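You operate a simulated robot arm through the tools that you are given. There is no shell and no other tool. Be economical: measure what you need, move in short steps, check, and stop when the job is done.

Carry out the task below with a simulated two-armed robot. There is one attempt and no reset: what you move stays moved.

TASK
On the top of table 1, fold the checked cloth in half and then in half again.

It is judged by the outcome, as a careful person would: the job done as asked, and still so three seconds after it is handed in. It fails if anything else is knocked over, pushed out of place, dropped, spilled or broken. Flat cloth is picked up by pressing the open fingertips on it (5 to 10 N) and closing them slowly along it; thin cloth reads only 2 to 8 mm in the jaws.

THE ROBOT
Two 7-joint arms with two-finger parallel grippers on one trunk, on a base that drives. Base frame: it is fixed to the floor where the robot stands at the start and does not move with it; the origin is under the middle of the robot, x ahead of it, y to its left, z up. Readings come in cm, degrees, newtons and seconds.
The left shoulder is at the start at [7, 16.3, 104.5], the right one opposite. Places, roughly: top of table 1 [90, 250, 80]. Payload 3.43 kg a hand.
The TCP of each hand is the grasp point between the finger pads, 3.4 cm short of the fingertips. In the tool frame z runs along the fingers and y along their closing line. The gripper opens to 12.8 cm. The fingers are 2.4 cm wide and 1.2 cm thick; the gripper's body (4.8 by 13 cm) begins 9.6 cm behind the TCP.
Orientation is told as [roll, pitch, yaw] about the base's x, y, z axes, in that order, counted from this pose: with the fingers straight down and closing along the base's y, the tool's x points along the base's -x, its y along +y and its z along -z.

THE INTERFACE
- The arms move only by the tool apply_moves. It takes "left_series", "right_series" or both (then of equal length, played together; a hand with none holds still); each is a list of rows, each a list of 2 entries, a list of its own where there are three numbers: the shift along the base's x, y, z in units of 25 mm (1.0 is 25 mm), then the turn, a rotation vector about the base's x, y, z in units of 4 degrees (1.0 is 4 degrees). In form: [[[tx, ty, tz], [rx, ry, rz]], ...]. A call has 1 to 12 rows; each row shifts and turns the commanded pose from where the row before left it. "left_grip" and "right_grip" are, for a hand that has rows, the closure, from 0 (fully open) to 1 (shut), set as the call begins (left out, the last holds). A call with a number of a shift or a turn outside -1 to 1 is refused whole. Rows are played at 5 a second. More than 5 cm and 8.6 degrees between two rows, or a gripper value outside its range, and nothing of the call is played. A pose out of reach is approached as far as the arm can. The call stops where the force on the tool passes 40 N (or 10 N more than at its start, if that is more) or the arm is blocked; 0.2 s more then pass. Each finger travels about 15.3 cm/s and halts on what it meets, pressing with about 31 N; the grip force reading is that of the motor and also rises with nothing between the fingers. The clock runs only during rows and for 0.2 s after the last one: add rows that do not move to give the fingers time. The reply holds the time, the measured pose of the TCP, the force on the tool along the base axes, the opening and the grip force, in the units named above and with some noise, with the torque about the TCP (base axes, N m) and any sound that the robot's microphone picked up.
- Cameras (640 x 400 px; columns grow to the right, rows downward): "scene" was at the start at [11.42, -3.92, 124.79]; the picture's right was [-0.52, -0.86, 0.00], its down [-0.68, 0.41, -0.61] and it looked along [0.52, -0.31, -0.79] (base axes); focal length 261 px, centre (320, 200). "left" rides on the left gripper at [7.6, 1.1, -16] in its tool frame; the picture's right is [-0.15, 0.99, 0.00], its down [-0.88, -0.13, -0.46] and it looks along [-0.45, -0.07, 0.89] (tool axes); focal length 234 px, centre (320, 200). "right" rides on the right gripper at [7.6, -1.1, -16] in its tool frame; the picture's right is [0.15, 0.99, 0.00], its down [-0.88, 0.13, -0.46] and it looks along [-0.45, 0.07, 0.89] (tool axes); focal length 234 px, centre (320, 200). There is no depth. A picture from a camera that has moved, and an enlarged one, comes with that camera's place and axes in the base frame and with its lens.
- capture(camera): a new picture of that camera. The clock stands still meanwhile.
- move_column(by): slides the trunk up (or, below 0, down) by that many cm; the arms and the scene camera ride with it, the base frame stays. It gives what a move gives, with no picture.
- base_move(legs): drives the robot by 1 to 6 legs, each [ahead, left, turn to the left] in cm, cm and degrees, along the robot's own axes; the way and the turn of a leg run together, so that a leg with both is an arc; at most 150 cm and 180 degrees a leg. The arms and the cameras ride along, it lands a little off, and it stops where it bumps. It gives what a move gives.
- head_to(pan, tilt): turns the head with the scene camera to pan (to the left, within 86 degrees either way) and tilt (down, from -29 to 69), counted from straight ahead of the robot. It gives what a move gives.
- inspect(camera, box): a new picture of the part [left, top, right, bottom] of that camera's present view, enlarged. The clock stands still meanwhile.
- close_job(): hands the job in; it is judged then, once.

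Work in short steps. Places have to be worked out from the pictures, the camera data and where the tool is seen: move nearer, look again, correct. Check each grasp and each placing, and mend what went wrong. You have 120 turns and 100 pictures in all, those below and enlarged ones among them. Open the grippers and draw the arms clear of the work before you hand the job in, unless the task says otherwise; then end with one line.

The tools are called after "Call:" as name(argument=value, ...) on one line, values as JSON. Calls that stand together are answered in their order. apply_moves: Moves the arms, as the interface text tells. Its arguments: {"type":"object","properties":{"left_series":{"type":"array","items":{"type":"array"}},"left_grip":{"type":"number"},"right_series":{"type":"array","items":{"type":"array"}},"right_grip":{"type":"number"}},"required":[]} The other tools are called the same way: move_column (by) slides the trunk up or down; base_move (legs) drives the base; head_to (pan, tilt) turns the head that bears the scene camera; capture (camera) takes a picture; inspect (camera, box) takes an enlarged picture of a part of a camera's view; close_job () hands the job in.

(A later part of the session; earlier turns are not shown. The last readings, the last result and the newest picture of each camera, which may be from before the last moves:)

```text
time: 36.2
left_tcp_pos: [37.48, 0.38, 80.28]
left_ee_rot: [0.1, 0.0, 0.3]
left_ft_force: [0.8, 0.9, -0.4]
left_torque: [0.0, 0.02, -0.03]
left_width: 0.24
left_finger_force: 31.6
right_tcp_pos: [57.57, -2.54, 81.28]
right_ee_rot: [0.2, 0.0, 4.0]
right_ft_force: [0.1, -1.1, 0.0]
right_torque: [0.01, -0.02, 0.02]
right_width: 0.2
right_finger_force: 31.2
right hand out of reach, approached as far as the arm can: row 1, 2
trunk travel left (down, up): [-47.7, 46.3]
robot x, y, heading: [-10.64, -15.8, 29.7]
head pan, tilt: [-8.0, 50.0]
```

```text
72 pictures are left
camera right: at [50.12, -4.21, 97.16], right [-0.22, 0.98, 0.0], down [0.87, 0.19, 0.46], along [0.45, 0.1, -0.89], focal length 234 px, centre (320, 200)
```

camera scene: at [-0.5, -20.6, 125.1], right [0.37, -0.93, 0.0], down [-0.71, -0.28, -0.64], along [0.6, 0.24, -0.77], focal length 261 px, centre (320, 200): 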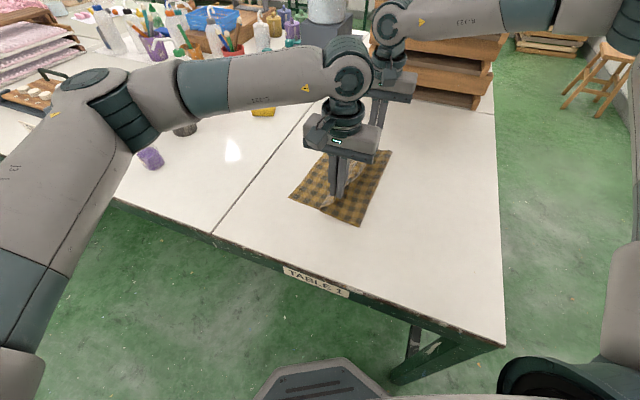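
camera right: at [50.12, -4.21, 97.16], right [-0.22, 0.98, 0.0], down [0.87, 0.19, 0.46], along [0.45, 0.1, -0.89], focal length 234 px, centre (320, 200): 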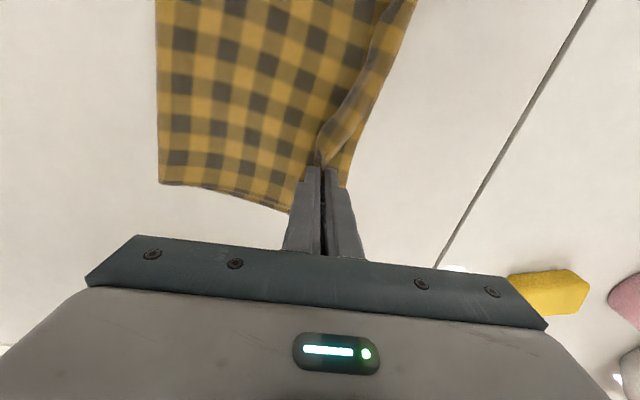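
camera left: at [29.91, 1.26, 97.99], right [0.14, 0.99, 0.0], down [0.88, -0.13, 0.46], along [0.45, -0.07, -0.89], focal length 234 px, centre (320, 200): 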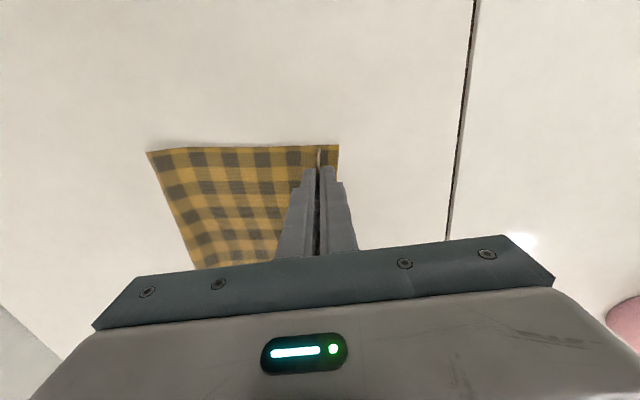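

The right hand still needs about 2 cm toward +y. I'll move the left arm back by that much and then shift the base, so that only the right corner advances.

Call:
apply_moves(left_series=[[[0, -0.45, 0.1], [0, 0, 0]], [[-0.1, -0.45, 0], [0, 0, 0]]])

Call:
base_move(legs=[[1.9, 1.3, 0]])

Call:
capture(camera="right")

Call:
capture(camera="left")

```text
time: 36.8
left_tcp_pos: [37.01, -1.98, 80.63]
left_ee_rot: [0.0, 0.0, 0.3]
left_ft_force: [-0.5, -0.5, 0.3]
left_torque: [0.02, 0.02, 0.04]
left_width: 0.23
left_finger_force: 31.9
right_tcp_pos: [57.52, -2.58, 81.3]
right_ee_rot: [0.2, -0.1, 4.1]
right_ft_force: [-0.5, -0.4, 0.5]
right_torque: [0.01, -0.02, 0.03]
right_width: 0.2
right_finger_force: 30.8
trunk travel left (down, up): [-47.7, 46.3]
robot x, y, heading: [-10.78, -15.42, 29.8]
head pan, tilt: [-8.0, 50.0]
```

```text
time: 37.6
left_tcp_pos: [38.05, 0.07, 80.61]
left_ee_rot: [-0.2, -0.1, 0.2]
left_ft_force: [-0.5, 0.0, 1.0]
left_torque: [-0.01, 0.01, 0.03]
left_width: 0.24
left_finger_force: 30.7
right_tcp_pos: [58.69, -0.46, 81.21]
right_ee_rot: [0.1, -0.1, 4.1]
right_ft_force: [-0.3, 0.1, 0.1]
right_torque: [-0.01, 0.0, 0.05]
right_width: 0.2
right_finger_force: 31.7
trunk travel left (down, up): [-47.7, 46.3]
robot x, y, heading: [-9.53, -13.53, 29.6]
head pan, tilt: [-8.0, 50.0]
```

```text
71 pictures are left
camera right: at [51.15, -2.15, 97.14], right [-0.22, 0.98, 0.0], down [0.87, 0.19, 0.46], along [0.45, 0.1, -0.89], focal length 234 px, centre (320, 200)
```

right: 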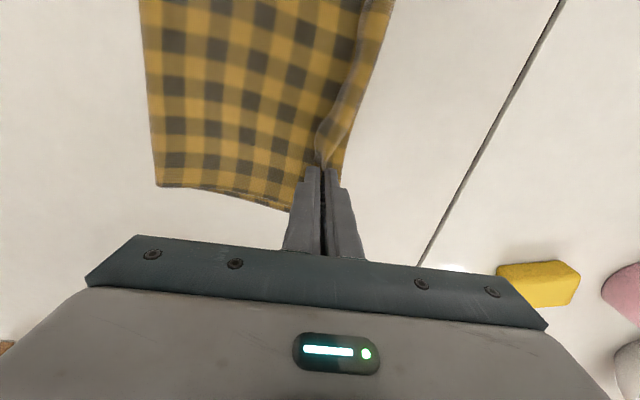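

```text
70 pictures are left
camera left: at [30.52, 1.05, 96.48], right [0.14, 0.99, 0.0], down [0.88, -0.13, 0.46], along [0.45, -0.07, -0.89], focal length 234 px, centre (320, 200)
```

left: 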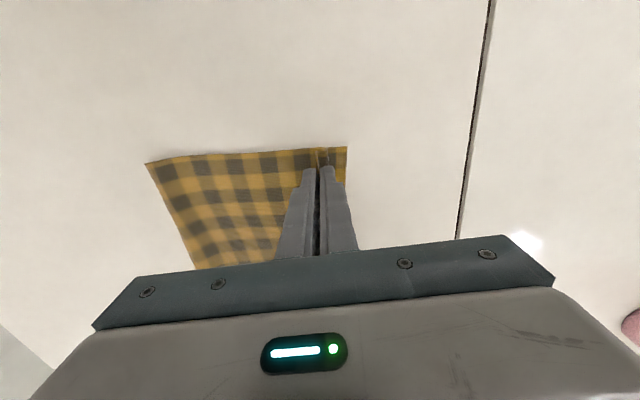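

Well aligned. I'll lower about 0.9 cm so the tips nearly rest on the cloth, then open the jaws gently.

Call:
move_column(by=-0.9)

Call:
apply_moves(left_series=[[[0, 0, 0], [0, 0, 0]], [[0, 0, 0], [0, 0, 0]]], right_series=[[[0, 0, 0], [0, 0, 0]], [[0, 0, 0], [0, 0, 0]]], left_grip=0.9, right_grip=0.9)

Call:
inspect(camera="left", box=[220, 90, 420, 240])

Call:
inspect(camera="right", box=[220, 90, 420, 240])

```text
time: 38.2
left_tcp_pos: [37.92, 0.02, 79.69]
left_ee_rot: [-0.1, -0.1, 0.2]
left_ft_force: [0.4, -0.3, 2.7]
left_torque: [-0.06, 0.01, 0.02]
left_width: 0.22
left_finger_force: 30.3
right_tcp_pos: [58.56, -0.64, 80.4]
right_ee_rot: [0.2, -0.1, 4.0]
right_ft_force: [0.3, 0.4, 0.1]
right_torque: [0.02, -0.04, 0.0]
right_width: 0.24
right_finger_force: 31.3
trunk travel left (down, up): [-46.8, 47.2]
robot x, y, heading: [-9.55, -13.37, 30.1]
head pan, tilt: [-8.0, 50.0]
```

```text
time: 38.8
left_tcp_pos: [38.01, 0.09, 79.63]
left_ee_rot: [0.0, 0.0, 0.1]
left_ft_force: [0.5, -0.3, 3.1]
left_torque: [-0.01, 0.04, 0.02]
left_width: 1.26
left_finger_force: 0.0
right_tcp_pos: [58.59, -0.5, 80.32]
right_ee_rot: [0.2, 0.0, 4.1]
right_ft_force: [-0.8, 0.1, -0.1]
right_torque: [0.04, 0.0, 0.05]
right_width: 1.27
right_finger_force: 0.0
trunk travel left (down, up): [-46.8, 47.2]
robot x, y, heading: [-9.73, -14.06, 29.6]
head pan, tilt: [-8.0, 50.0]
```

```text
2.67 times, centred on (320, 165) of left
camera zoom: at [30.48, 0.99, 95.6], right [0.14, 0.99, 0.0], down [0.88, -0.13, 0.46], along [0.45, -0.07, -0.89], focal length 624 px, centre (320, 293)
```

zoom: 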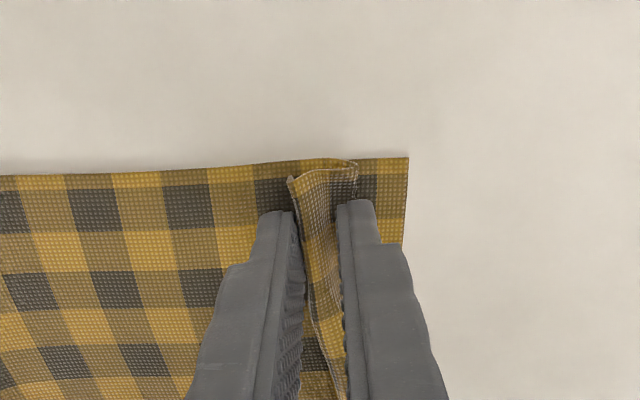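

```text
2.67 times, centred on (320, 165) of right
camera zoom: at [51.12, -2.2, 96.27], right [-0.22, 0.98, 0.0], down [0.87, 0.19, 0.46], along [0.45, 0.1, -0.89], focal length 624 px, centre (320, 293)
```

zoom: 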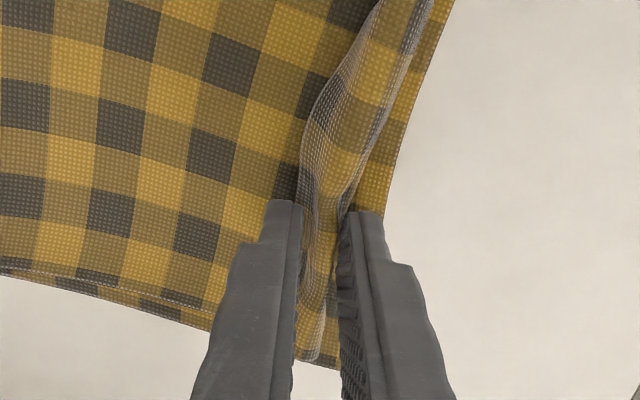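

Released, but as I feared the edge lies turned back as a narrow hem. I'll open the jaws, lift both hands clear and see how it settles.

Call:
apply_moves(left_series=[[[0, 0, 0], [0, 0, 0]], [[0, 0, 0.3], [0, 0, 0]], [[0, 0, 1], [0, 0, 0]], [[0, 0, 1], [0, 0, 0]], [[-0.2, 0, 1], [0, 0, 0]], [[-0.2, 0, 1], [0, 0, 0]]], right_series=[[[0, 0, 0], [0, 0, 0]], [[0, 0, 0.3], [0, 0, 0]], [[0, 0, 1], [0, 0, 0]], [[0, 0, 1], [0, 0, 0]], [[0, 0, 1], [0, 0, 0]], [[0, 0, 1], [0, 0, 0]]], left_grip=0.7, right_grip=0.7)

Call:
capture(camera="left")

Call:
capture(camera="right")

```text
time: 40.2
left_tcp_pos: [37.04, 0.11, 90.45]
left_ee_rot: [0.0, 0.0, 0.3]
left_ft_force: [0.5, -0.3, 0.0]
left_torque: [0.03, 0.0, 0.03]
left_width: 3.86
left_finger_force: 0.0
right_tcp_pos: [58.57, -0.64, 91.02]
right_ee_rot: [0.1, -0.1, 4.2]
right_ft_force: [-0.2, -0.1, -0.4]
right_torque: [0.01, -0.03, 0.03]
right_width: 3.87
right_finger_force: 0.0
trunk travel left (down, up): [-46.8, 47.2]
robot x, y, heading: [-9.65, -13.42, 29.7]
head pan, tilt: [-8.0, 50.0]
```

```text
67 pictures are left
camera left: at [29.52, 1.02, 106.36], right [0.14, 0.99, 0.0], down [0.88, -0.13, 0.46], along [0.45, -0.07, -0.89], focal length 234 px, centre (320, 200)
```

left: 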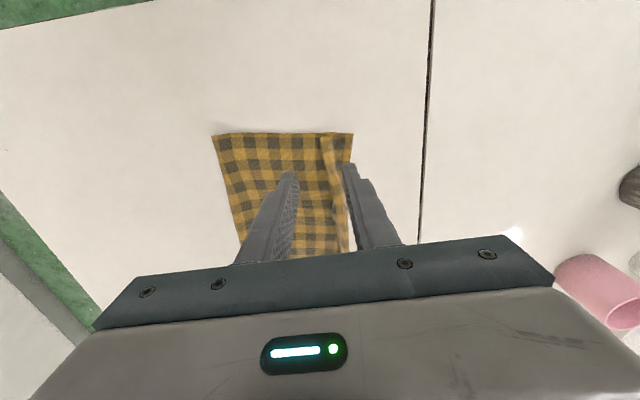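

```text
66 pictures are left
camera right: at [51.09, -2.4, 107.0], right [-0.22, 0.98, 0.0], down [0.87, 0.19, 0.46], along [0.45, 0.1, -0.89], focal length 234 px, centre (320, 200)
```

right: 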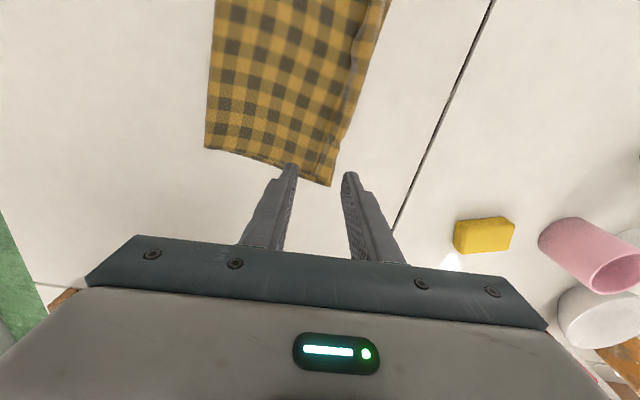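

Call:
inspect(camera="left", box=[200, 110, 400, 260])

Call:
inspect(camera="right", box=[190, 0, 420, 190])

```text
2.67 times, centred on (300, 185) of left
camera zoom: at [29.52, 1.02, 106.36], right [0.14, 0.99, 0.0], down [0.88, -0.13, 0.46], along [0.45, -0.07, -0.89], focal length 624 px, centre (373, 240)
```

zoom: 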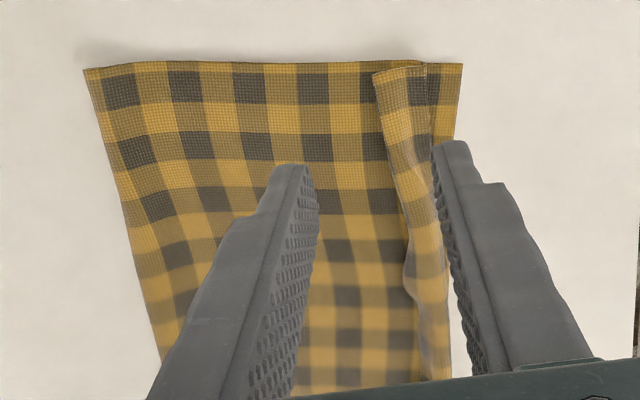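

```text
2.11 times, centred on (305, 95) of right
camera zoom: at [51.09, -2.4, 107.0], right [-0.22, 0.98, 0.0], down [0.87, 0.19, 0.46], along [0.45, 0.1, -0.89], focal length 493 px, centre (352, 421)
```

zoom: 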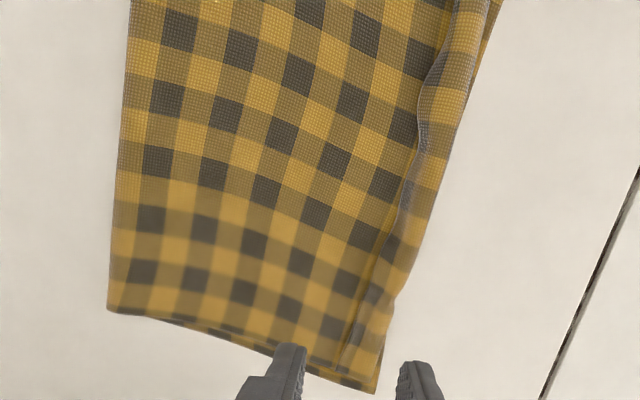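

A 2 cm hem is turned back along the whole edge. I'll face the table squarely (heading 0, near (-13, -7)), which suits both mending the hem with the left hand and the second fold.

Call:
base_move(legs=[[0, 0, -29.7], [-3.4, 6.5, 0]])

Call:
head_to(pan=0, tilt=55)

Call:
capture(camera="scene")

```text
time: 42.7
left_tcp_pos: [34.32, -18.2, 90.39]
left_ee_rot: [-0.1, -0.1, -29.7]
left_ft_force: [0.1, 0.0, 0.2]
left_torque: [-0.03, 0.0, -0.01]
left_width: 3.82
left_finger_force: 0.1
right_tcp_pos: [52.69, -29.85, 91.0]
right_ee_rot: [0.1, -0.2, -25.8]
right_ft_force: [-0.4, 0.9, 0.0]
right_torque: [-0.03, -0.01, -0.03]
right_width: 3.85
right_finger_force: 0.1
trunk travel left (down, up): [-46.8, 47.2]
robot x, y, heading: [-12.89, -6.92, -0.3]
head pan, tilt: [-8.0, 50.0]
```

```text
time: 43.4
left_tcp_pos: [34.41, -18.39, 90.45]
left_ee_rot: [0.0, 0.0, -29.6]
left_ft_force: [-0.8, 0.5, -0.8]
left_torque: [0.02, -0.02, -0.02]
left_width: 3.83
left_finger_force: 0.1
right_tcp_pos: [52.72, -29.78, 90.93]
right_ee_rot: [0.2, -0.1, -25.8]
right_ft_force: [-1.0, -0.4, 0.0]
right_torque: [0.01, 0.02, 0.01]
right_width: 3.84
right_finger_force: 0.1
trunk travel left (down, up): [-46.8, 47.2]
robot x, y, heading: [-13.05, -7.17, -0.4]
head pan, tilt: [0.0, 55.0]
```

```text
63 pictures are left
camera scene: at [-0.67, -7.08, 118.76], right [0.0, -1.0, 0.0], down [-0.82, 0.0, -0.57], along [0.57, 0.0, -0.82], focal length 261 px, centre (320, 200)
```

scene: 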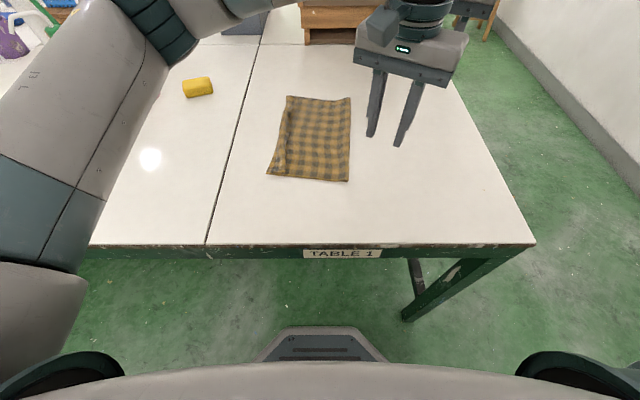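

Call:
inspect(camera="scene", box=[240, 80, 400, 200])

```text
3.33 times, centred on (320, 140) of scene
camera zoom: at [-0.67, -7.08, 118.76], right [0.0, -1.0, 0.0], down [-0.82, 0.0, -0.57], along [0.57, 0.0, -0.82], focal length 870 px, centre (320, 400)
```

zoom: 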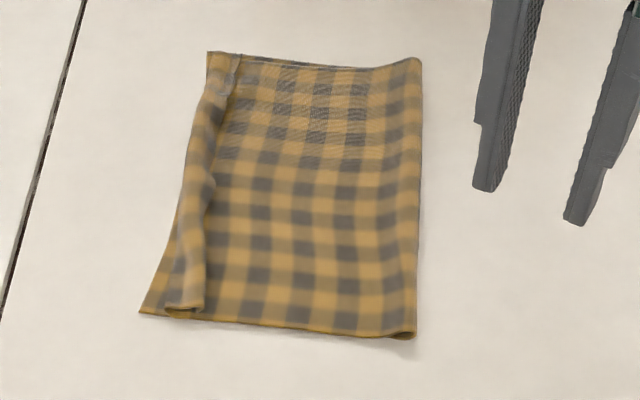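

This is a clear view: the hem lies puffed along the left edge with its free edge facing right. I'll close the left fingers, square them at about (38, -5), park the right hand aside and check from the left camera before sweeping the hem back.

Call:
apply_moves(left_series=[[[0.18, 0.65, -0.3], [0, 0, 0.93]], [[0.18, 0.65, -0.3], [0, 0, 0.93]], [[0.18, 0.65, -0.3], [0, 0, 0.93]], [[0.18, 0.65, -0.3], [0, 0, 0.93]], [[0.18, 0.65, -0.3], [0, 0, 0.93]], [[0.18, 0.65, -0.3], [0, 0, 0.93]], [[0.18, 0.65, -0.3], [0, 0, 0.93]], [[0.18, 0.65, -0.3], [0, 0, 0.93]]], right_series=[[[0, -0.5, 0.1], [0, 0, 0.8]], [[0, -0.5, 0.1], [0, 0, 0.8]], [[0, -0.5, 0.1], [0, 0, 0.8]], [[0, -0.5, 0.1], [0, 0, 0.8]], [[0, -0.5, 0.1], [0, 0, 0.8]], [[0, -0.5, 0.1], [0, 0, 0.8]], [[0, -0.5, 0.1], [0, 0, 0.8]], [[0, -0.5, 0.1], [0, 0, 0.8]]], left_grip=1.0, right_grip=0.7)

Call:
capture(camera="left")

Call:
capture(camera="scene")

```text
time: 45.2
left_tcp_pos: [37.96, -5.18, 84.4]
left_ee_rot: [0.0, 0.0, 0.1]
left_ft_force: [0.6, 0.4, -0.5]
left_torque: [-0.05, -0.02, 0.0]
left_width: 0.0
left_finger_force: 30.6
right_tcp_pos: [52.77, -39.89, 93.22]
right_ee_rot: [0.1, -0.1, -0.2]
right_ft_force: [0.0, -0.9, 0.4]
right_torque: [-0.02, 0.01, 0.01]
right_width: 3.85
right_finger_force: 0.1
trunk travel left (down, up): [-46.8, 47.2]
robot x, y, heading: [-12.77, -6.86, 0.0]
head pan, tilt: [0.0, 55.0]
```

```text
61 pictures are left
camera left: at [30.56, -4.34, 100.19], right [0.14, 0.99, 0.0], down [0.88, -0.13, 0.46], along [0.45, -0.07, -0.89], focal length 234 px, centre (320, 200)
```

left: 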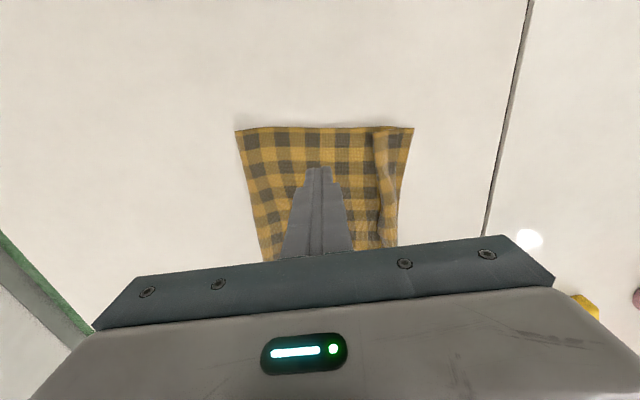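

```text
60 pictures are left
camera scene: at [-0.69, -7.01, 118.76], right [0.0, -1.0, 0.0], down [-0.82, 0.0, -0.57], along [0.57, 0.0, -0.82], focal length 261 px, centre (320, 200)
```

scene: 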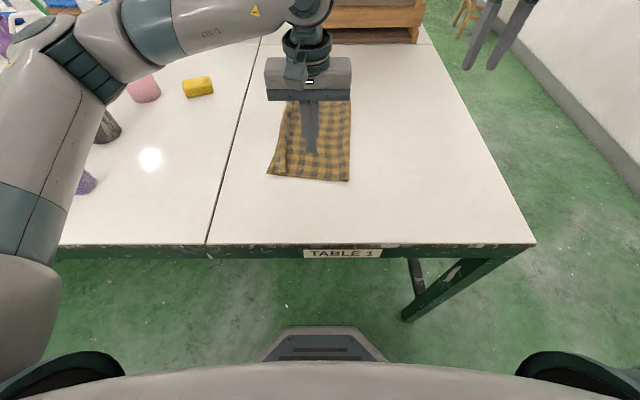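

The cloth now reads D(36, 4), A(63.6, 2.2), with the hem's free edge at y≈0. I'll lower the closed fingertips beside it to just above the lower layers.

Call:
apply_moves(left_series=[[[0, 0.2, -0.8], [0, 0, 0]], [[0, 0.2, -0.8], [0, 0, 0]], [[0, 0, -0.15], [0, 0, 0]], [[0, 0, 0], [0, 0, 0]]])

Call:
inspect(camera="left", box=[220, 90, 440, 255])

```text
time: 46.2
left_tcp_pos: [38.05, -4.43, 79.84]
left_ee_rot: [0.0, 0.1, 0.2]
left_ft_force: [0.4, 0.8, 0.3]
left_torque: [0.0, -0.02, -0.01]
left_width: 0.01
left_finger_force: 31.7
right_tcp_pos: [52.88, -39.91, 93.09]
right_ee_rot: [0.2, 0.0, -0.2]
right_ft_force: [0.3, 0.0, -0.1]
right_torque: [0.0, -0.01, -0.02]
right_width: 3.85
right_finger_force: 0.0
trunk travel left (down, up): [-46.8, 47.2]
robot x, y, heading: [-13.09, -6.66, -0.2]
head pan, tilt: [0.0, 55.0]
```

```text
2.42 times, centred on (330, 172) of left
camera zoom: at [30.49, -3.41, 95.78], right [0.15, 0.99, 0.0], down [0.88, -0.13, 0.46], along [0.45, -0.07, -0.89], focal length 568 px, centre (296, 267)
```

zoom: 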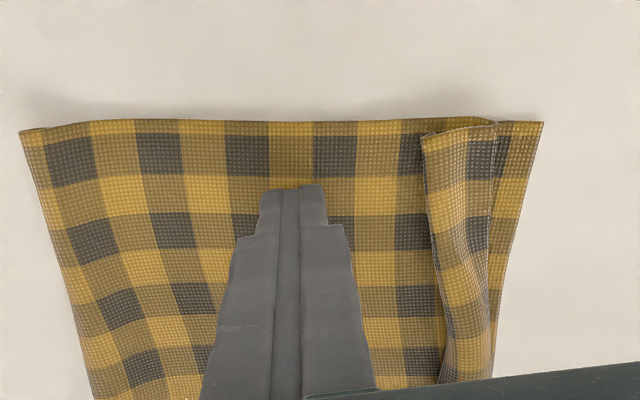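

No contact yet and the hem stands slightly open. I'll sweep slowly toward +y.

Call:
apply_moves(left_series=[[[0, 0.4, 0], [0, 0, 0]], [[0, 0.4, 0], [0, 0, 0]], [[0, 0.4, 0], [0, 0, 0]], [[0, 0.3, 0], [0, 0, 0]], [[0, 0.3, 0], [0, 0, 0]], [[0, 0.3, 0], [0, 0, 0]]])

Call:
inspect(camera="left", box=[220, 90, 440, 255])

```text
time: 47.6
left_tcp_pos: [37.91, 0.87, 80.02]
left_ee_rot: [0.0, 0.0, 0.1]
left_ft_force: [0.6, -0.6, 0.5]
left_torque: [-0.01, 0.0, 0.0]
left_width: 0.0
left_finger_force: 31.5
right_tcp_pos: [52.81, -39.84, 93.13]
right_ee_rot: [0.1, -0.2, -0.2]
right_ft_force: [0.7, 0.1, 0.4]
right_torque: [0.01, 0.0, -0.03]
right_width: 3.83
right_finger_force: 0.0
trunk travel left (down, up): [-46.8, 47.2]
robot x, y, heading: [-12.85, -7.1, -0.3]
head pan, tilt: [0.0, 55.0]
```

```text
2.42 times, centred on (330, 172) of left
camera zoom: at [30.47, 1.85, 95.9], right [0.15, 0.99, 0.0], down [0.88, -0.13, 0.46], along [0.45, -0.07, -0.89], focal length 568 px, centre (296, 267)
```

zoom: 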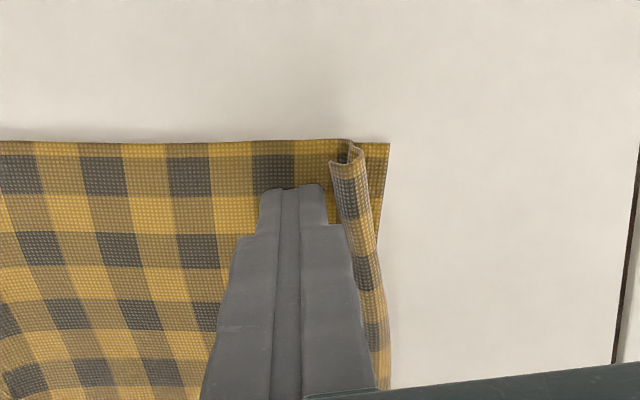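

The hem is rolling up and being pushed over. I'll keep sweeping past the edge.

Call:
apply_moves(left_series=[[[0, 0.3, 0], [0, 0, 0]], [[0, 0.3, 0], [0, 0, 0]], [[0, 0.3, 0], [0, 0, 0]], [[0, 0.3, 0], [0, 0, 0]], [[0, 0.2, 0], [0, 0, 0]]])

Call:
inspect(camera="left", box=[220, 90, 440, 255])

Call:
inspect(camera="scene", box=[240, 80, 400, 200])

```text
time: 48.8
left_tcp_pos: [37.9, 4.38, 79.91]
left_ee_rot: [0.0, 0.0, 0.1]
left_ft_force: [0.7, 0.0, -0.3]
left_torque: [-0.02, 0.02, 0.0]
left_width: 0.02
left_finger_force: 31.4
right_tcp_pos: [52.78, -39.81, 93.17]
right_ee_rot: [0.3, -0.1, -0.2]
right_ft_force: [0.6, 0.6, 0.0]
right_torque: [-0.01, 0.03, 0.03]
right_width: 3.82
right_finger_force: 0.1
trunk travel left (down, up): [-46.8, 47.2]
robot x, y, heading: [-12.66, -7.14, -0.1]
head pan, tilt: [0.0, 55.0]
```

```text
2.42 times, centred on (330, 172) of left
camera zoom: at [30.49, 5.34, 95.91], right [0.15, 0.99, 0.0], down [0.88, -0.13, 0.46], along [0.45, -0.07, -0.89], focal length 568 px, centre (296, 267)
```

zoom: 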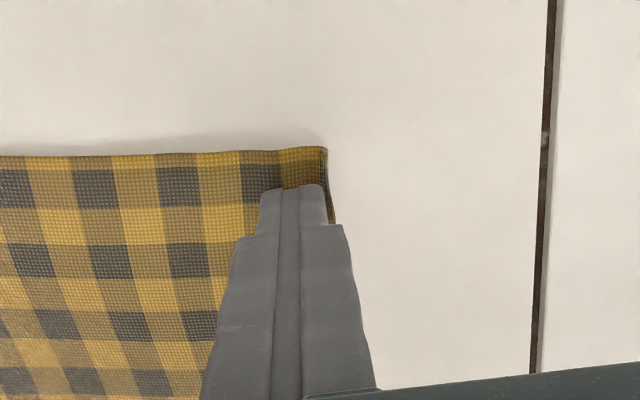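

```text
3.33 times, centred on (320, 140) of scene
camera zoom: at [-0.68, -7.04, 118.75], right [0.0, -1.0, 0.0], down [-0.82, 0.0, -0.57], along [0.57, 0.0, -0.82], focal length 870 px, centre (320, 400)
```

zoom: 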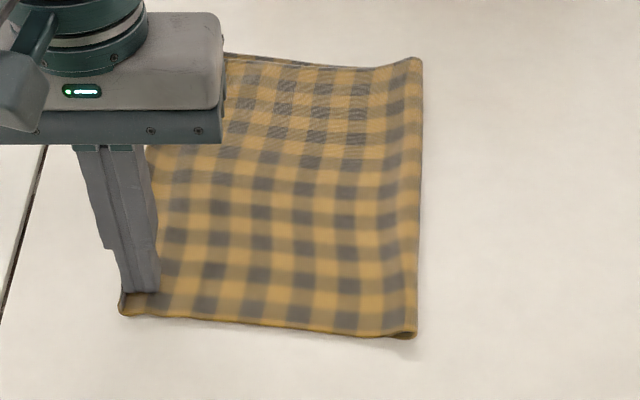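

The hem flips over nicely at the near end. I'll push a little further, lift, and look.

Call:
apply_moves(left_series=[[[0, 0.3, 0], [0, 0, 0]], [[0, 0.3, 0], [0, 0, 0]], [[0, 0.2, 0.3], [0, 0, 0]], [[0, 0, 1], [0, 0, 0]], [[0, 0, 1], [0, 0, 0]], [[0, 0.5, 1], [0, 0, 0]], [[0, 0.5, 1], [0, 0, 0]]])

Call:
inspect(camera="scene", box=[240, 80, 400, 200])

Call:
capture(camera="left")

```text
time: 50.4
left_tcp_pos: [38.05, 9.12, 90.94]
left_ee_rot: [0.1, 0.0, 0.1]
left_ft_force: [-0.3, -0.3, -0.1]
left_torque: [0.01, -0.01, -0.01]
left_width: 0.01
left_finger_force: 30.5
right_tcp_pos: [52.74, -39.86, 93.05]
right_ee_rot: [0.2, -0.1, -0.2]
right_ft_force: [0.2, -0.9, 0.2]
right_torque: [0.0, -0.02, -0.02]
right_width: 3.81
right_finger_force: 0.0
trunk travel left (down, up): [-46.8, 47.2]
robot x, y, heading: [-12.74, -6.77, -0.4]
head pan, tilt: [0.0, 55.0]
```

```text
3.33 times, centred on (320, 140) of scene
camera zoom: at [-0.74, -7.05, 118.76], right [0.0, -1.0, 0.0], down [-0.82, 0.0, -0.57], along [0.57, 0.0, -0.82], focal length 870 px, centre (320, 400)
```

zoom: 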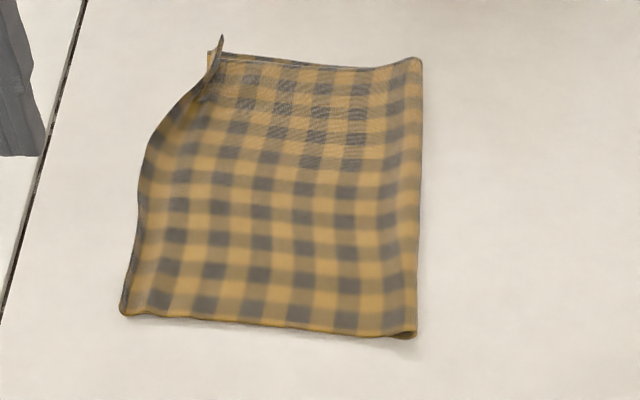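

```text
54 pictures are left
camera left: at [30.42, 10.05, 106.84], right [0.15, 0.99, 0.0], down [0.88, -0.13, 0.46], along [0.45, -0.07, -0.89], focal length 234 px, centre (320, 200)
```

left: 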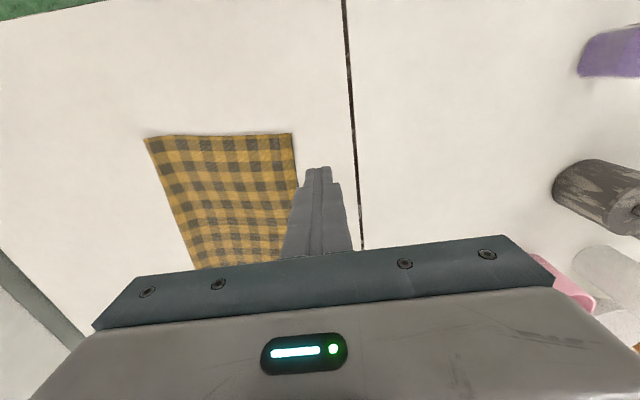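

Almost the whole hem is flat now, and only the far-left corner stands up. I'll bring the closed fingers behind that corner at about (59.5, -3).

Call:
apply_moves(left_series=[[[0.94, -0.53, 0], [0, 0, 0]], [[0.94, -0.53, 0], [0, 0, 0]], [[0.94, -0.53, 0], [0, 0, 0]], [[0.94, -0.53, 0], [0, 0, 0]], [[0.94, -0.53, 0], [0, 0, 0]], [[0.94, -0.53, 0], [0, 0, 0]], [[0.94, -0.53, 0], [0, 0, 0]], [[0.94, -0.53, 0], [0, 0, 0]], [[0.94, -0.53, -0.8], [0, 0, 0]], [[0, 0, -0.8], [0, 0, 0]], [[0, 0, -0.8], [0, 0, 0]]])

Call:
inspect(camera="left", box=[200, 60, 440, 240])

Call:
inspect(camera="scene", box=[240, 80, 400, 200])

```text
time: 52.8
left_tcp_pos: [59.21, -3.22, 84.68]
left_ee_rot: [0.0, 0.0, 0.0]
left_ft_force: [0.6, 0.4, 0.4]
left_torque: [0.06, 0.01, 0.0]
left_width: 0.01
left_finger_force: 31.0
right_tcp_pos: [52.72, -39.88, 93.16]
right_ee_rot: [0.2, -0.1, -0.3]
right_ft_force: [0.8, 0.5, -0.5]
right_torque: [-0.02, 0.01, -0.03]
right_width: 3.83
right_finger_force: 0.1
trunk travel left (down, up): [-46.8, 47.2]
robot x, y, heading: [-13.08, -6.69, -0.1]
head pan, tilt: [0.0, 55.0]
```

```text
2.22 times, centred on (320, 150) of left
camera zoom: at [51.63, -2.23, 100.59], right [0.15, 0.99, 0.0], down [0.88, -0.13, 0.46], along [0.45, -0.07, -0.89], focal length 520 px, centre (320, 311)
```

zoom: 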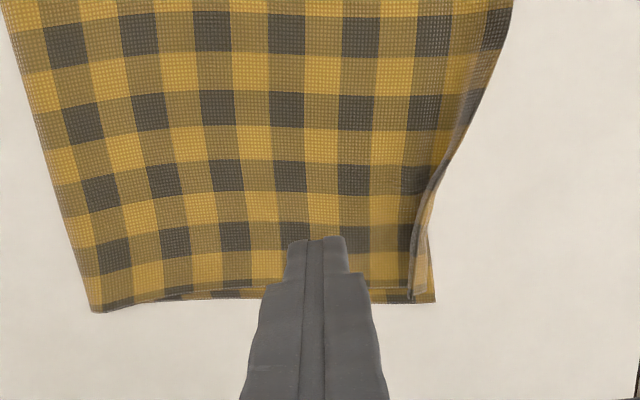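

```text
3.33 times, centred on (320, 140) of scene
camera zoom: at [-0.63, -7.06, 118.75], right [0.0, -1.0, 0.0], down [-0.82, 0.0, -0.57], along [0.57, 0.0, -0.82], focal length 870 px, centre (320, 400)
```

zoom: 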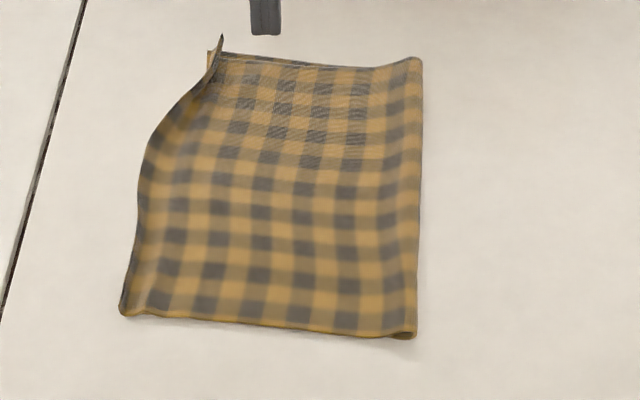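

Call:
apply_moves(left_series=[[[0.4, 0, -0.9], [0, 0, 0]], [[0, 0, -0.85], [0, 0, 0]], [[0, 0, -0.15], [0, 0, 0]], [[0, 0.4, 0], [0, 0, 0]], [[0, 0.4, 0], [0, 0, 0]], [[0, 0.4, 0], [0, 0, 0]], [[0, 0.4, 0], [0, 0, 0]], [[0, 0.4, 0], [0, 0, 0]], [[0, 0.4, 0], [0, 0, 0]], [[0, 0.3, 0], [0, 0, 0]], [[0, 0.2, 0], [0, 0, 0]]])

Call:
inspect(camera="left", box=[200, 60, 440, 240])

```text
time: 55.2
left_tcp_pos: [60.03, 4.27, 80.04]
left_ee_rot: [-0.1, 0.0, 0.1]
left_ft_force: [0.7, 0.9, -0.2]
left_torque: [0.03, -0.04, -0.05]
left_width: 0.01
left_finger_force: 30.8
right_tcp_pos: [52.8, -39.85, 93.21]
right_ee_rot: [0.3, -0.2, -0.1]
right_ft_force: [0.0, -0.1, -0.3]
right_torque: [0.0, -0.01, 0.01]
right_width: 3.84
right_finger_force: 0.0
trunk travel left (down, up): [-46.8, 47.2]
robot x, y, heading: [-13.17, -6.99, -0.3]
head pan, tilt: [0.0, 55.0]
```

```text
2.22 times, centred on (320, 150) of left
camera zoom: at [52.59, 5.21, 95.94], right [0.15, 0.99, 0.0], down [0.88, -0.13, 0.46], along [0.45, -0.07, -0.89], focal length 520 px, centre (320, 311)
```

zoom: 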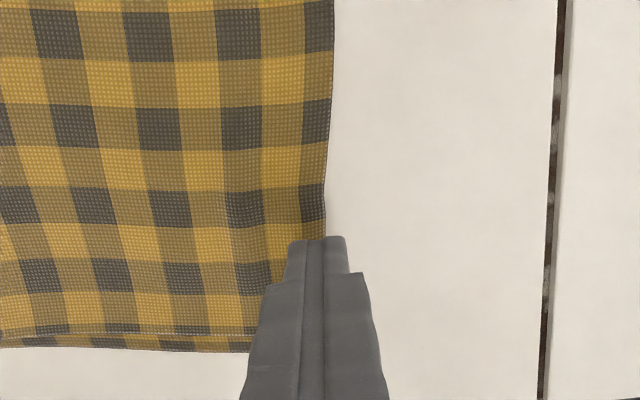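

The far corner is unfolded too. I'll lift the hand up and to the left, and inspect the result.

Call:
apply_moves(left_series=[[[0, 0.1, 0.2], [0, 0, 0]], [[0, 0, 1], [0, 0, 0]], [[0, 0, 1], [0, 0, 0]], [[-0.5, 1, 1], [0, 0, 0]], [[-0.5, 1, 0.6], [0, 0, 0]], [[-0.5, 1, 0], [0, 0, 0]]])

Call:
inspect(camera="scene", box=[240, 80, 400, 200])

Call:
capture(camera="left")

```text
time: 56.6
left_tcp_pos: [56.48, 12.28, 89.65]
left_ee_rot: [-0.1, 0.0, -0.1]
left_ft_force: [-0.1, 0.6, 0.3]
left_torque: [-0.04, 0.0, 0.0]
left_width: 0.0
left_finger_force: 30.7
right_tcp_pos: [52.7, -39.84, 93.3]
right_ee_rot: [0.1, -0.1, -0.2]
right_ft_force: [0.1, 0.5, 0.1]
right_torque: [0.0, 0.0, -0.01]
right_width: 3.85
right_finger_force: 0.0
trunk travel left (down, up): [-46.8, 47.2]
robot x, y, heading: [-12.94, -6.8, -0.2]
head pan, tilt: [0.0, 55.0]
```

```text
3.33 times, centred on (320, 140) of scene
camera zoom: at [-0.7, -6.95, 118.76], right [0.0, -1.0, 0.0], down [-0.82, 0.0, -0.57], along [0.57, 0.0, -0.82], focal length 870 px, centre (320, 400)
```

zoom: 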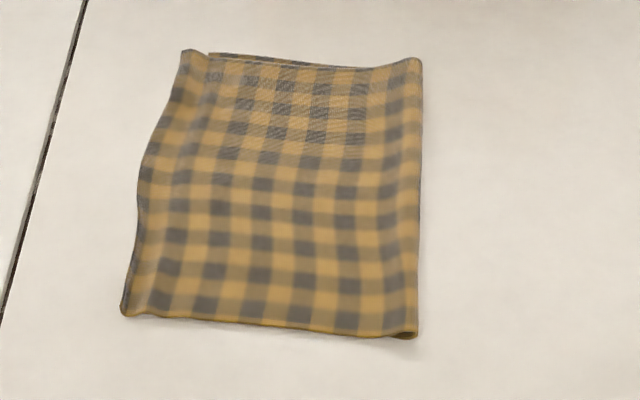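

```text
49 pictures are left
camera left: at [49.11, 13.17, 105.51], right [0.15, 0.99, 0.0], down [0.88, -0.13, 0.46], along [0.45, -0.07, -0.89], focal length 234 px, centre (320, 200)
```

left: 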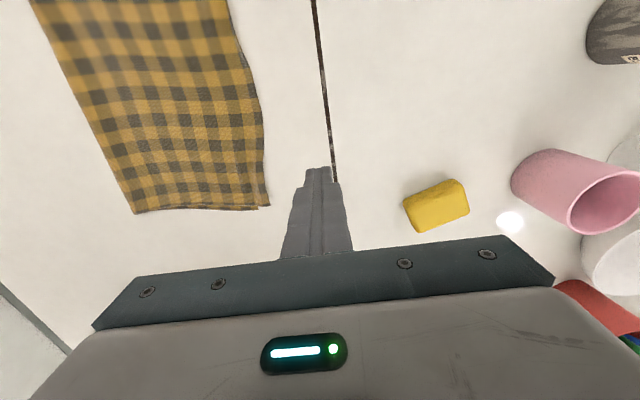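

The first fold is clean: two layers with edges matching within about 1 cm. For the second fold I'll take the near edge (x≈34–35) to the far edge with the jaws closing along x, so I'll start turning the right hand to yaw +90 and the left to -90 (cameras outward) while bringing them back.

Call:
apply_moves(left_series=[[[-0.65, 0, 0.1], [0, 0, -1]], [[-0.65, 0, 0.1], [0, 0, -1]], [[-0.65, 0, 0.1], [0, 0, -1]], [[-0.65, 0, 0.1], [0, 0, -1]], [[-0.65, 0, 0], [0, 0, -1]], [[-0.65, 0, 0], [0, 0, -1]], [[-0.65, 0, 0], [0, 0, -1]], [[-0.65, 0, 0], [0, 0, -1]], [[-0.65, 0, 0], [0, 0, -1]], [[-0.65, 0, 0], [0, 0, -1]], [[-0.65, 0, 0], [0, 0, -1]], [[-0.65, 0, 0], [0, 0, -1]]], right_series=[[[-0.52, 0.7, -0.1], [0, 0, 1]], [[-0.52, 0.7, -0.1], [0, 0, 1]], [[-0.52, 0.7, -0.1], [0, 0, 1]], [[-0.52, 0.7, -0.1], [0, 0, 1]], [[-0.52, 0.7, -0.1], [0, 0, 1]], [[-0.52, 0.7, -0.1], [0, 0, 1]], [[-0.52, 0.7, -0.1], [0, 0, 1]], [[-0.52, 0.7, -0.1], [0, 0, 1]], [[-0.52, 0.7, -0.1], [0, 0, 1]], [[-0.52, 0.7, 0], [0, 0, 1]], [[-0.52, 0.7, 0], [0, 0, 1]], [[-0.52, 0.7, 0], [0, 0, 1]]], left_grip=0.727, right_grip=0.727)

```text
time: 59.2
left_tcp_pos: [37.08, 11.94, 90.41]
left_ee_rot: [-0.1, 0.0, -48.1]
left_ft_force: [0.4, -0.4, 0.4]
left_torque: [0.0, 0.01, 0.03]
left_width: 3.48
left_finger_force: 0.0
right_tcp_pos: [37.29, -19.04, 90.55]
right_ee_rot: [0.1, -0.2, 47.7]
right_ft_force: [0.4, -0.6, 0.2]
right_torque: [-0.04, -0.01, -0.01]
right_width: 3.5
right_finger_force: 0.1
trunk travel left (down, up): [-46.8, 47.2]
robot x, y, heading: [-12.98, -6.7, -0.1]
head pan, tilt: [0.0, 55.0]
```

Both turn freely. I'll finish the turn and close in.

Call:
apply_moves(left_series=[[[0, -0.3, 0], [0, 0, -0.95]], [[0, -0.3, 0], [0, 0, -0.95]], [[0, -0.3, 0], [0, 0, -0.95]], [[0, -0.3, 0], [0, 0, -0.95]], [[0, -0.3, 0], [0, 0, -0.95]], [[0, -0.3, 0], [0, 0, -0.95]], [[0, -0.3, 0], [0, 0, -0.95]], [[0, -0.3, 0], [0, 0, -0.95]], [[0, -0.3, 0], [0, 0, -0.95]], [[0, -0.3, 0], [0, 0, -0.95]], [[0, -0.3, 0], [0, 0, -0.97]]], right_series=[[[0, 0.25, 0], [0, 0, 0.96]], [[0, 0.25, 0], [0, 0, 0.96]], [[0, 0.25, 0], [0, 0, 0.96]], [[0, 0.25, 0], [0, 0, 0.96]], [[0, 0.25, 0], [0, 0, 0.96]], [[0, 0.25, 0], [0, 0, 0.96]], [[0, 0.25, 0], [0, 0, 0.96]], [[0, 0.25, 0], [0, 0, 0.96]], [[0, 0.25, 0], [0, 0, 0.96]], [[0, 0.25, 0], [0, 0, 0.96]], [[0, 0.25, 0], [0, 0, 0.97]]])

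Call:
capture(camera="left")

Call:
capture(camera="right")

Call:
capture(camera="scene")

```text
time: 61.6
left_tcp_pos: [33.65, 2.15, 90.54]
left_ee_rot: [0.0, -0.1, -89.7]
left_ft_force: [-0.5, 0.1, -0.1]
left_torque: [0.0, 0.0, 0.03]
left_width: 3.45
left_finger_force: 0.0
left hand out of reach, approached as far as the arm can: row 9, 10, 11
right_tcp_pos: [33.83, -18.48, 93.45]
right_ee_rot: [0.2, -0.3, 78.4]
right_ft_force: [0.4, -0.4, -0.2]
right_torque: [0.01, 0.02, 0.0]
right_width: 3.47
right_finger_force: 0.0
right hand out of reach, approached as far as the arm can: row 1, 2, 3, 4, 6, 7, 8, 9, 10, 11
trunk travel left (down, up): [-46.8, 47.2]
robot x, y, heading: [-12.63, -7.06, -0.2]
head pan, tilt: [0.0, 55.0]
```

```text
48 pictures are left
camera left: at [34.73, 9.61, 106.41], right [0.99, -0.14, 0.0], down [-0.13, -0.88, 0.46], along [-0.06, -0.45, -0.89], focal length 234 px, centre (320, 200)
```

left: 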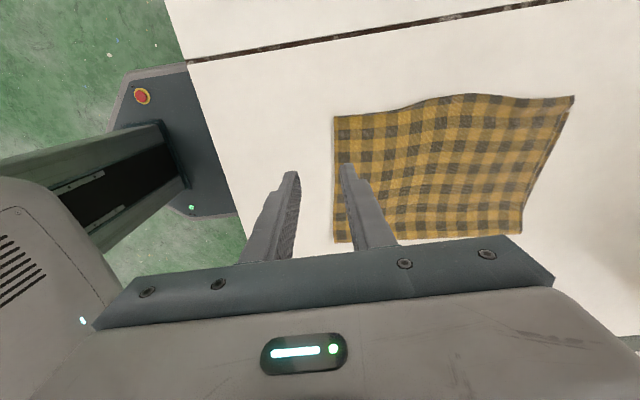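

```text
47 pictures are left
camera right: at [33.38, -26.21, 109.39], right [-1.0, 0.06, 0.0], down [0.05, 0.89, 0.46], along [0.03, 0.46, -0.89], focal length 234 px, centre (320, 200)
```

right: 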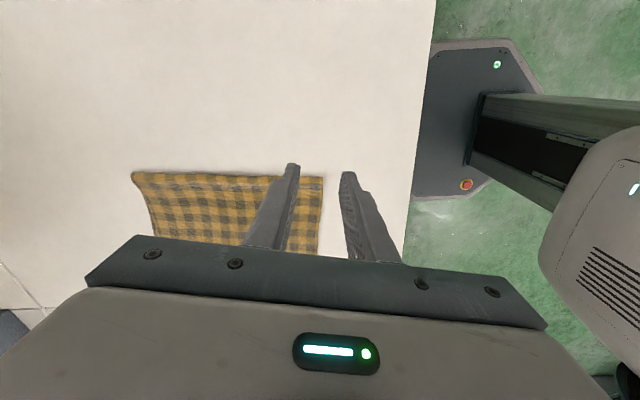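

```text
46 pictures are left
camera scene: at [-0.69, -7.09, 118.76], right [0.0, -1.0, 0.0], down [-0.82, 0.0, -0.57], along [0.57, 0.0, -0.82], focal length 261 px, centre (320, 200)
```

scene: 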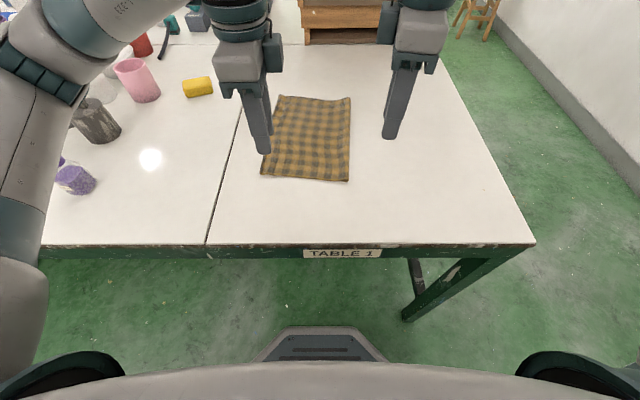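

Both hands are near their inner reach limit. I'll back the base 14 cm, reach forward from there, and later use driving ahead to carry the fold.

Call:
base_move(legs=[[-14, 0, 0]])

Call:
apply_moves(left_series=[[[0.9, 0, 0], [0, 0, 0]], [[0.9, 0, 0], [0, 0, 0]], [[0.9, 0, 0], [0, 0, 0]], [[0.9, 0, 0], [0, 0, 0]], [[0.9, 0, 0], [0, 0, 0]], [[0.9, 0, 0], [0, 0, 0]], [[0.5, 0, 0], [0, 0, 0]]], right_series=[[[0.9, 0.1, 0], [0, 0, 0]], [[0.9, 0.1, 0], [0, 0, 0]], [[0.9, 0.4, 0], [0, 0, 0.6]], [[0.9, 0.5, 0], [0, 0, 0.6]], [[0.9, 0.5, -0.3], [0, 0, 0.6]], [[0.9, 0.5, -0.3], [0, 0, 0.6]], [[0.5, 0.5, -0.3], [0, 0, 0.6]]])

Call:
capture(camera="scene")

Call:
capture(camera="left")

Call:
capture(camera="right")

```text
time: 62.9
left_tcp_pos: [19.55, 2.41, 90.63]
left_ee_rot: [0.0, -0.1, -89.5]
left_ft_force: [-0.3, -0.1, 0.4]
left_torque: [-0.03, -0.07, -0.03]
left_width: 3.48
left_finger_force: 0.1
right_tcp_pos: [19.83, -18.3, 93.51]
right_ee_rot: [-0.1, -0.2, 78.6]
right_ft_force: [0.3, -0.1, 0.2]
right_torque: [-0.01, -0.02, 0.02]
right_width: 3.49
right_finger_force: 0.0
trunk travel left (down, up): [-46.8, 47.2]
robot x, y, heading: [-26.71, -6.83, 0.3]
head pan, tilt: [0.0, 55.0]
```

```text
time: 64.5
left_tcp_pos: [21.04, -1.37, 90.27]
left_ee_rot: [0.1, 0.1, -89.1]
left_ft_force: [-1.2, 0.3, 0.2]
left_torque: [-0.01, -0.01, 0.02]
left_width: 3.49
left_finger_force: 0.1
left hand out of reach, approached as far as the arm can: row 1, 2, 3, 4, 5, 6, 7
right_tcp_pos: [13.34, -17.8, 89.49]
right_ee_rot: [-0.3, -0.3, 90.1]
right_ft_force: [0.2, 0.6, -0.6]
right_torque: [-0.05, 0.0, -0.01]
right_width: 3.48
right_finger_force: 0.2
right hand out of reach, approached as far as the arm can: row 1, 2, 3, 4, 5, 6, 7
trunk travel left (down, up): [-46.8, 47.2]
robot x, y, heading: [-26.62, -6.97, 0.2]
head pan, tilt: [0.0, 55.0]
```

```text
45 pictures are left
camera scene: at [-14.56, -6.98, 118.76], right [0.0, -1.0, 0.0], down [-0.82, 0.0, -0.57], along [0.57, 0.0, -0.82], focal length 261 px, centre (320, 200)
```

scene: 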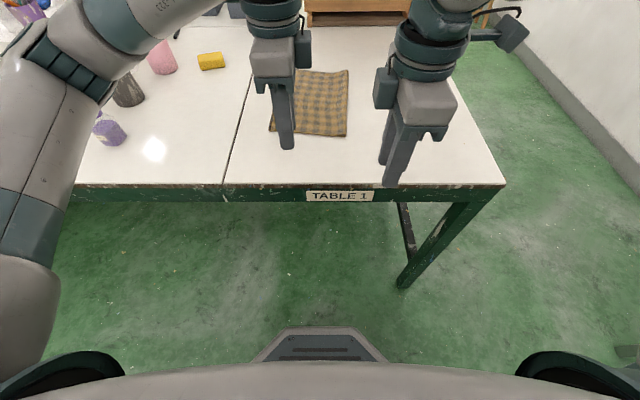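

```text
44 pictures are left
camera left: at [22.14, 6.13, 106.19], right [0.99, -0.13, 0.0], down [-0.12, -0.88, 0.46], along [-0.06, -0.45, -0.89], focal length 234 px, centre (320, 200)
```

left: 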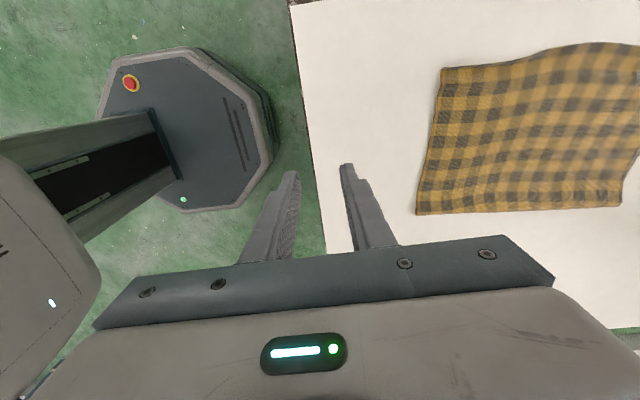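

```text
43 pictures are left
camera right: at [14.45, -25.36, 105.5], right [-0.99, -0.15, -0.01], down [-0.13, 0.88, 0.46], along [-0.06, 0.45, -0.89], focal length 234 px, centre (320, 200)
```

right: 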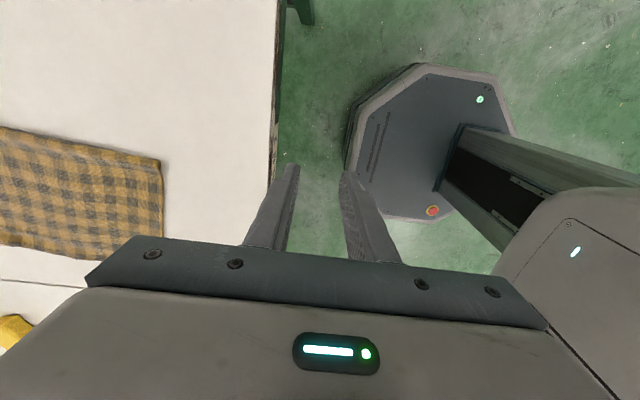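

With the jaws turned ±90° the arms can't reach forward. I'll use yaw 0 instead and pinch the two near corners with the outer finger just outside each side edge, so both layers get caught. First I'll turn both hands back.

Call:
apply_moves(left_series=[[[0.2, 0.3, 0.2], [0, 0, 1]], [[0.2, 0.3, 0.2], [0, 0, 1]], [[0.2, 0.3, 0], [0, 0, 1]], [[0.2, 0.3, 0], [0, 0, 1]], [[0.2, 0.3, 0], [0, 0, 1]], [[0.2, 0.3, 0], [0, 0, 1]], [[0.2, 0.3, 0], [0, 0, 1]], [[0.2, 0.3, 0], [0, 0, 1]], [[0.2, 0, 0], [0, 0, 1]], [[0.2, 0, 0], [0, 0, 1]], [[0.2, 0, 0], [0, 0, 1]], [[0.2, 0, 0], [0, 0, 1]]], right_series=[[[0.4, -0.3, 0.2], [0, 0, -1]], [[0.4, -0.3, 0.2], [0, 0, -1]], [[0.4, -0.3, 0], [0, 0, -1]], [[0.4, -0.3, 0], [0, 0, -1]], [[0.4, 0, 0], [0, 0, -1]], [[0.4, 0, 0], [0, 0, -1]], [[0.4, 0, 0], [0, 0, -1]], [[0.4, 0, 0], [0, 0, -1]], [[0.4, 0, 0], [0, 0, -1]], [[0.4, 0, 0], [0, 0, -1]], [[0.4, 0, 0], [0, 0, -1]], [[0.4, 0, 0], [0, 0, -1]]])

Call:
apply_moves(left_series=[[[0, 0, 0], [0, 0, 0.94]], [[0, 0, 0], [0, 0, 0.94]], [[0, 0, 0], [0, 0, 0.94]], [[0, 0, 0], [0, 0, 0.94]], [[0, 0, 0], [0, 0, 0.94]], [[0, 0, 0], [0, 0, 0.94]], [[0, 0, 0], [0, 0, 0.94]], [[0, 0, 0], [0, 0, 0.94]], [[0, 0, 0], [0, 0, 0.94]], [[0, 0, 0], [0, 0, 0.94]], [[0, 0, 0], [0, 0, 0.94]]], right_series=[[[0, 0, 0], [0, 0, -0.95]], [[0, 0, 0], [0, 0, -0.95]], [[0, 0, 0], [0, 0, -0.95]], [[0, 0, 0], [0, 0, -0.95]], [[0, 0, 0], [0, 0, -0.95]], [[0, 0, 0], [0, 0, -0.95]], [[0, 0, 0], [0, 0, -0.95]], [[0, 0, 0], [0, 0, -0.95]], [[0, 0, 0], [0, 0, -0.95]], [[0, 0, 0], [0, 0, -0.95]], [[0, 0, 0], [0, 0, -0.95]]])

```text
time: 67.1
left_tcp_pos: [27.3, 4.77, 91.42]
left_ee_rot: [-0.1, 0.0, -41.4]
left_ft_force: [0.4, 0.8, -0.7]
left_torque: [-0.01, -0.02, 0.0]
left_width: 3.48
left_finger_force: 0.1
right_tcp_pos: [25.58, -20.84, 90.57]
right_ee_rot: [0.1, -0.1, 42.5]
right_ft_force: [-0.6, 0.2, 0.3]
right_torque: [-0.01, 0.0, 0.03]
right_width: 3.5
right_finger_force: 0.1
trunk travel left (down, up): [-46.8, 47.2]
robot x, y, heading: [-26.88, -6.98, -0.1]
head pan, tilt: [0.0, 55.0]
```

```text
time: 69.5
left_tcp_pos: [27.39, 4.81, 91.33]
left_ee_rot: [0.0, 0.0, -0.1]
left_ft_force: [-0.1, -0.5, 0.6]
left_torque: [0.02, -0.01, -0.01]
left_width: 3.45
left_finger_force: 0.1
right_tcp_pos: [25.3, -20.9, 90.56]
right_ee_rot: [0.1, -0.2, 0.8]
right_ft_force: [-0.1, -0.5, -0.1]
right_torque: [0.01, -0.03, -0.03]
right_width: 3.45
right_finger_force: 0.1
trunk travel left (down, up): [-46.8, 47.2]
robot x, y, heading: [-26.59, -7.12, 0.2]
head pan, tilt: [0.0, 55.0]
```

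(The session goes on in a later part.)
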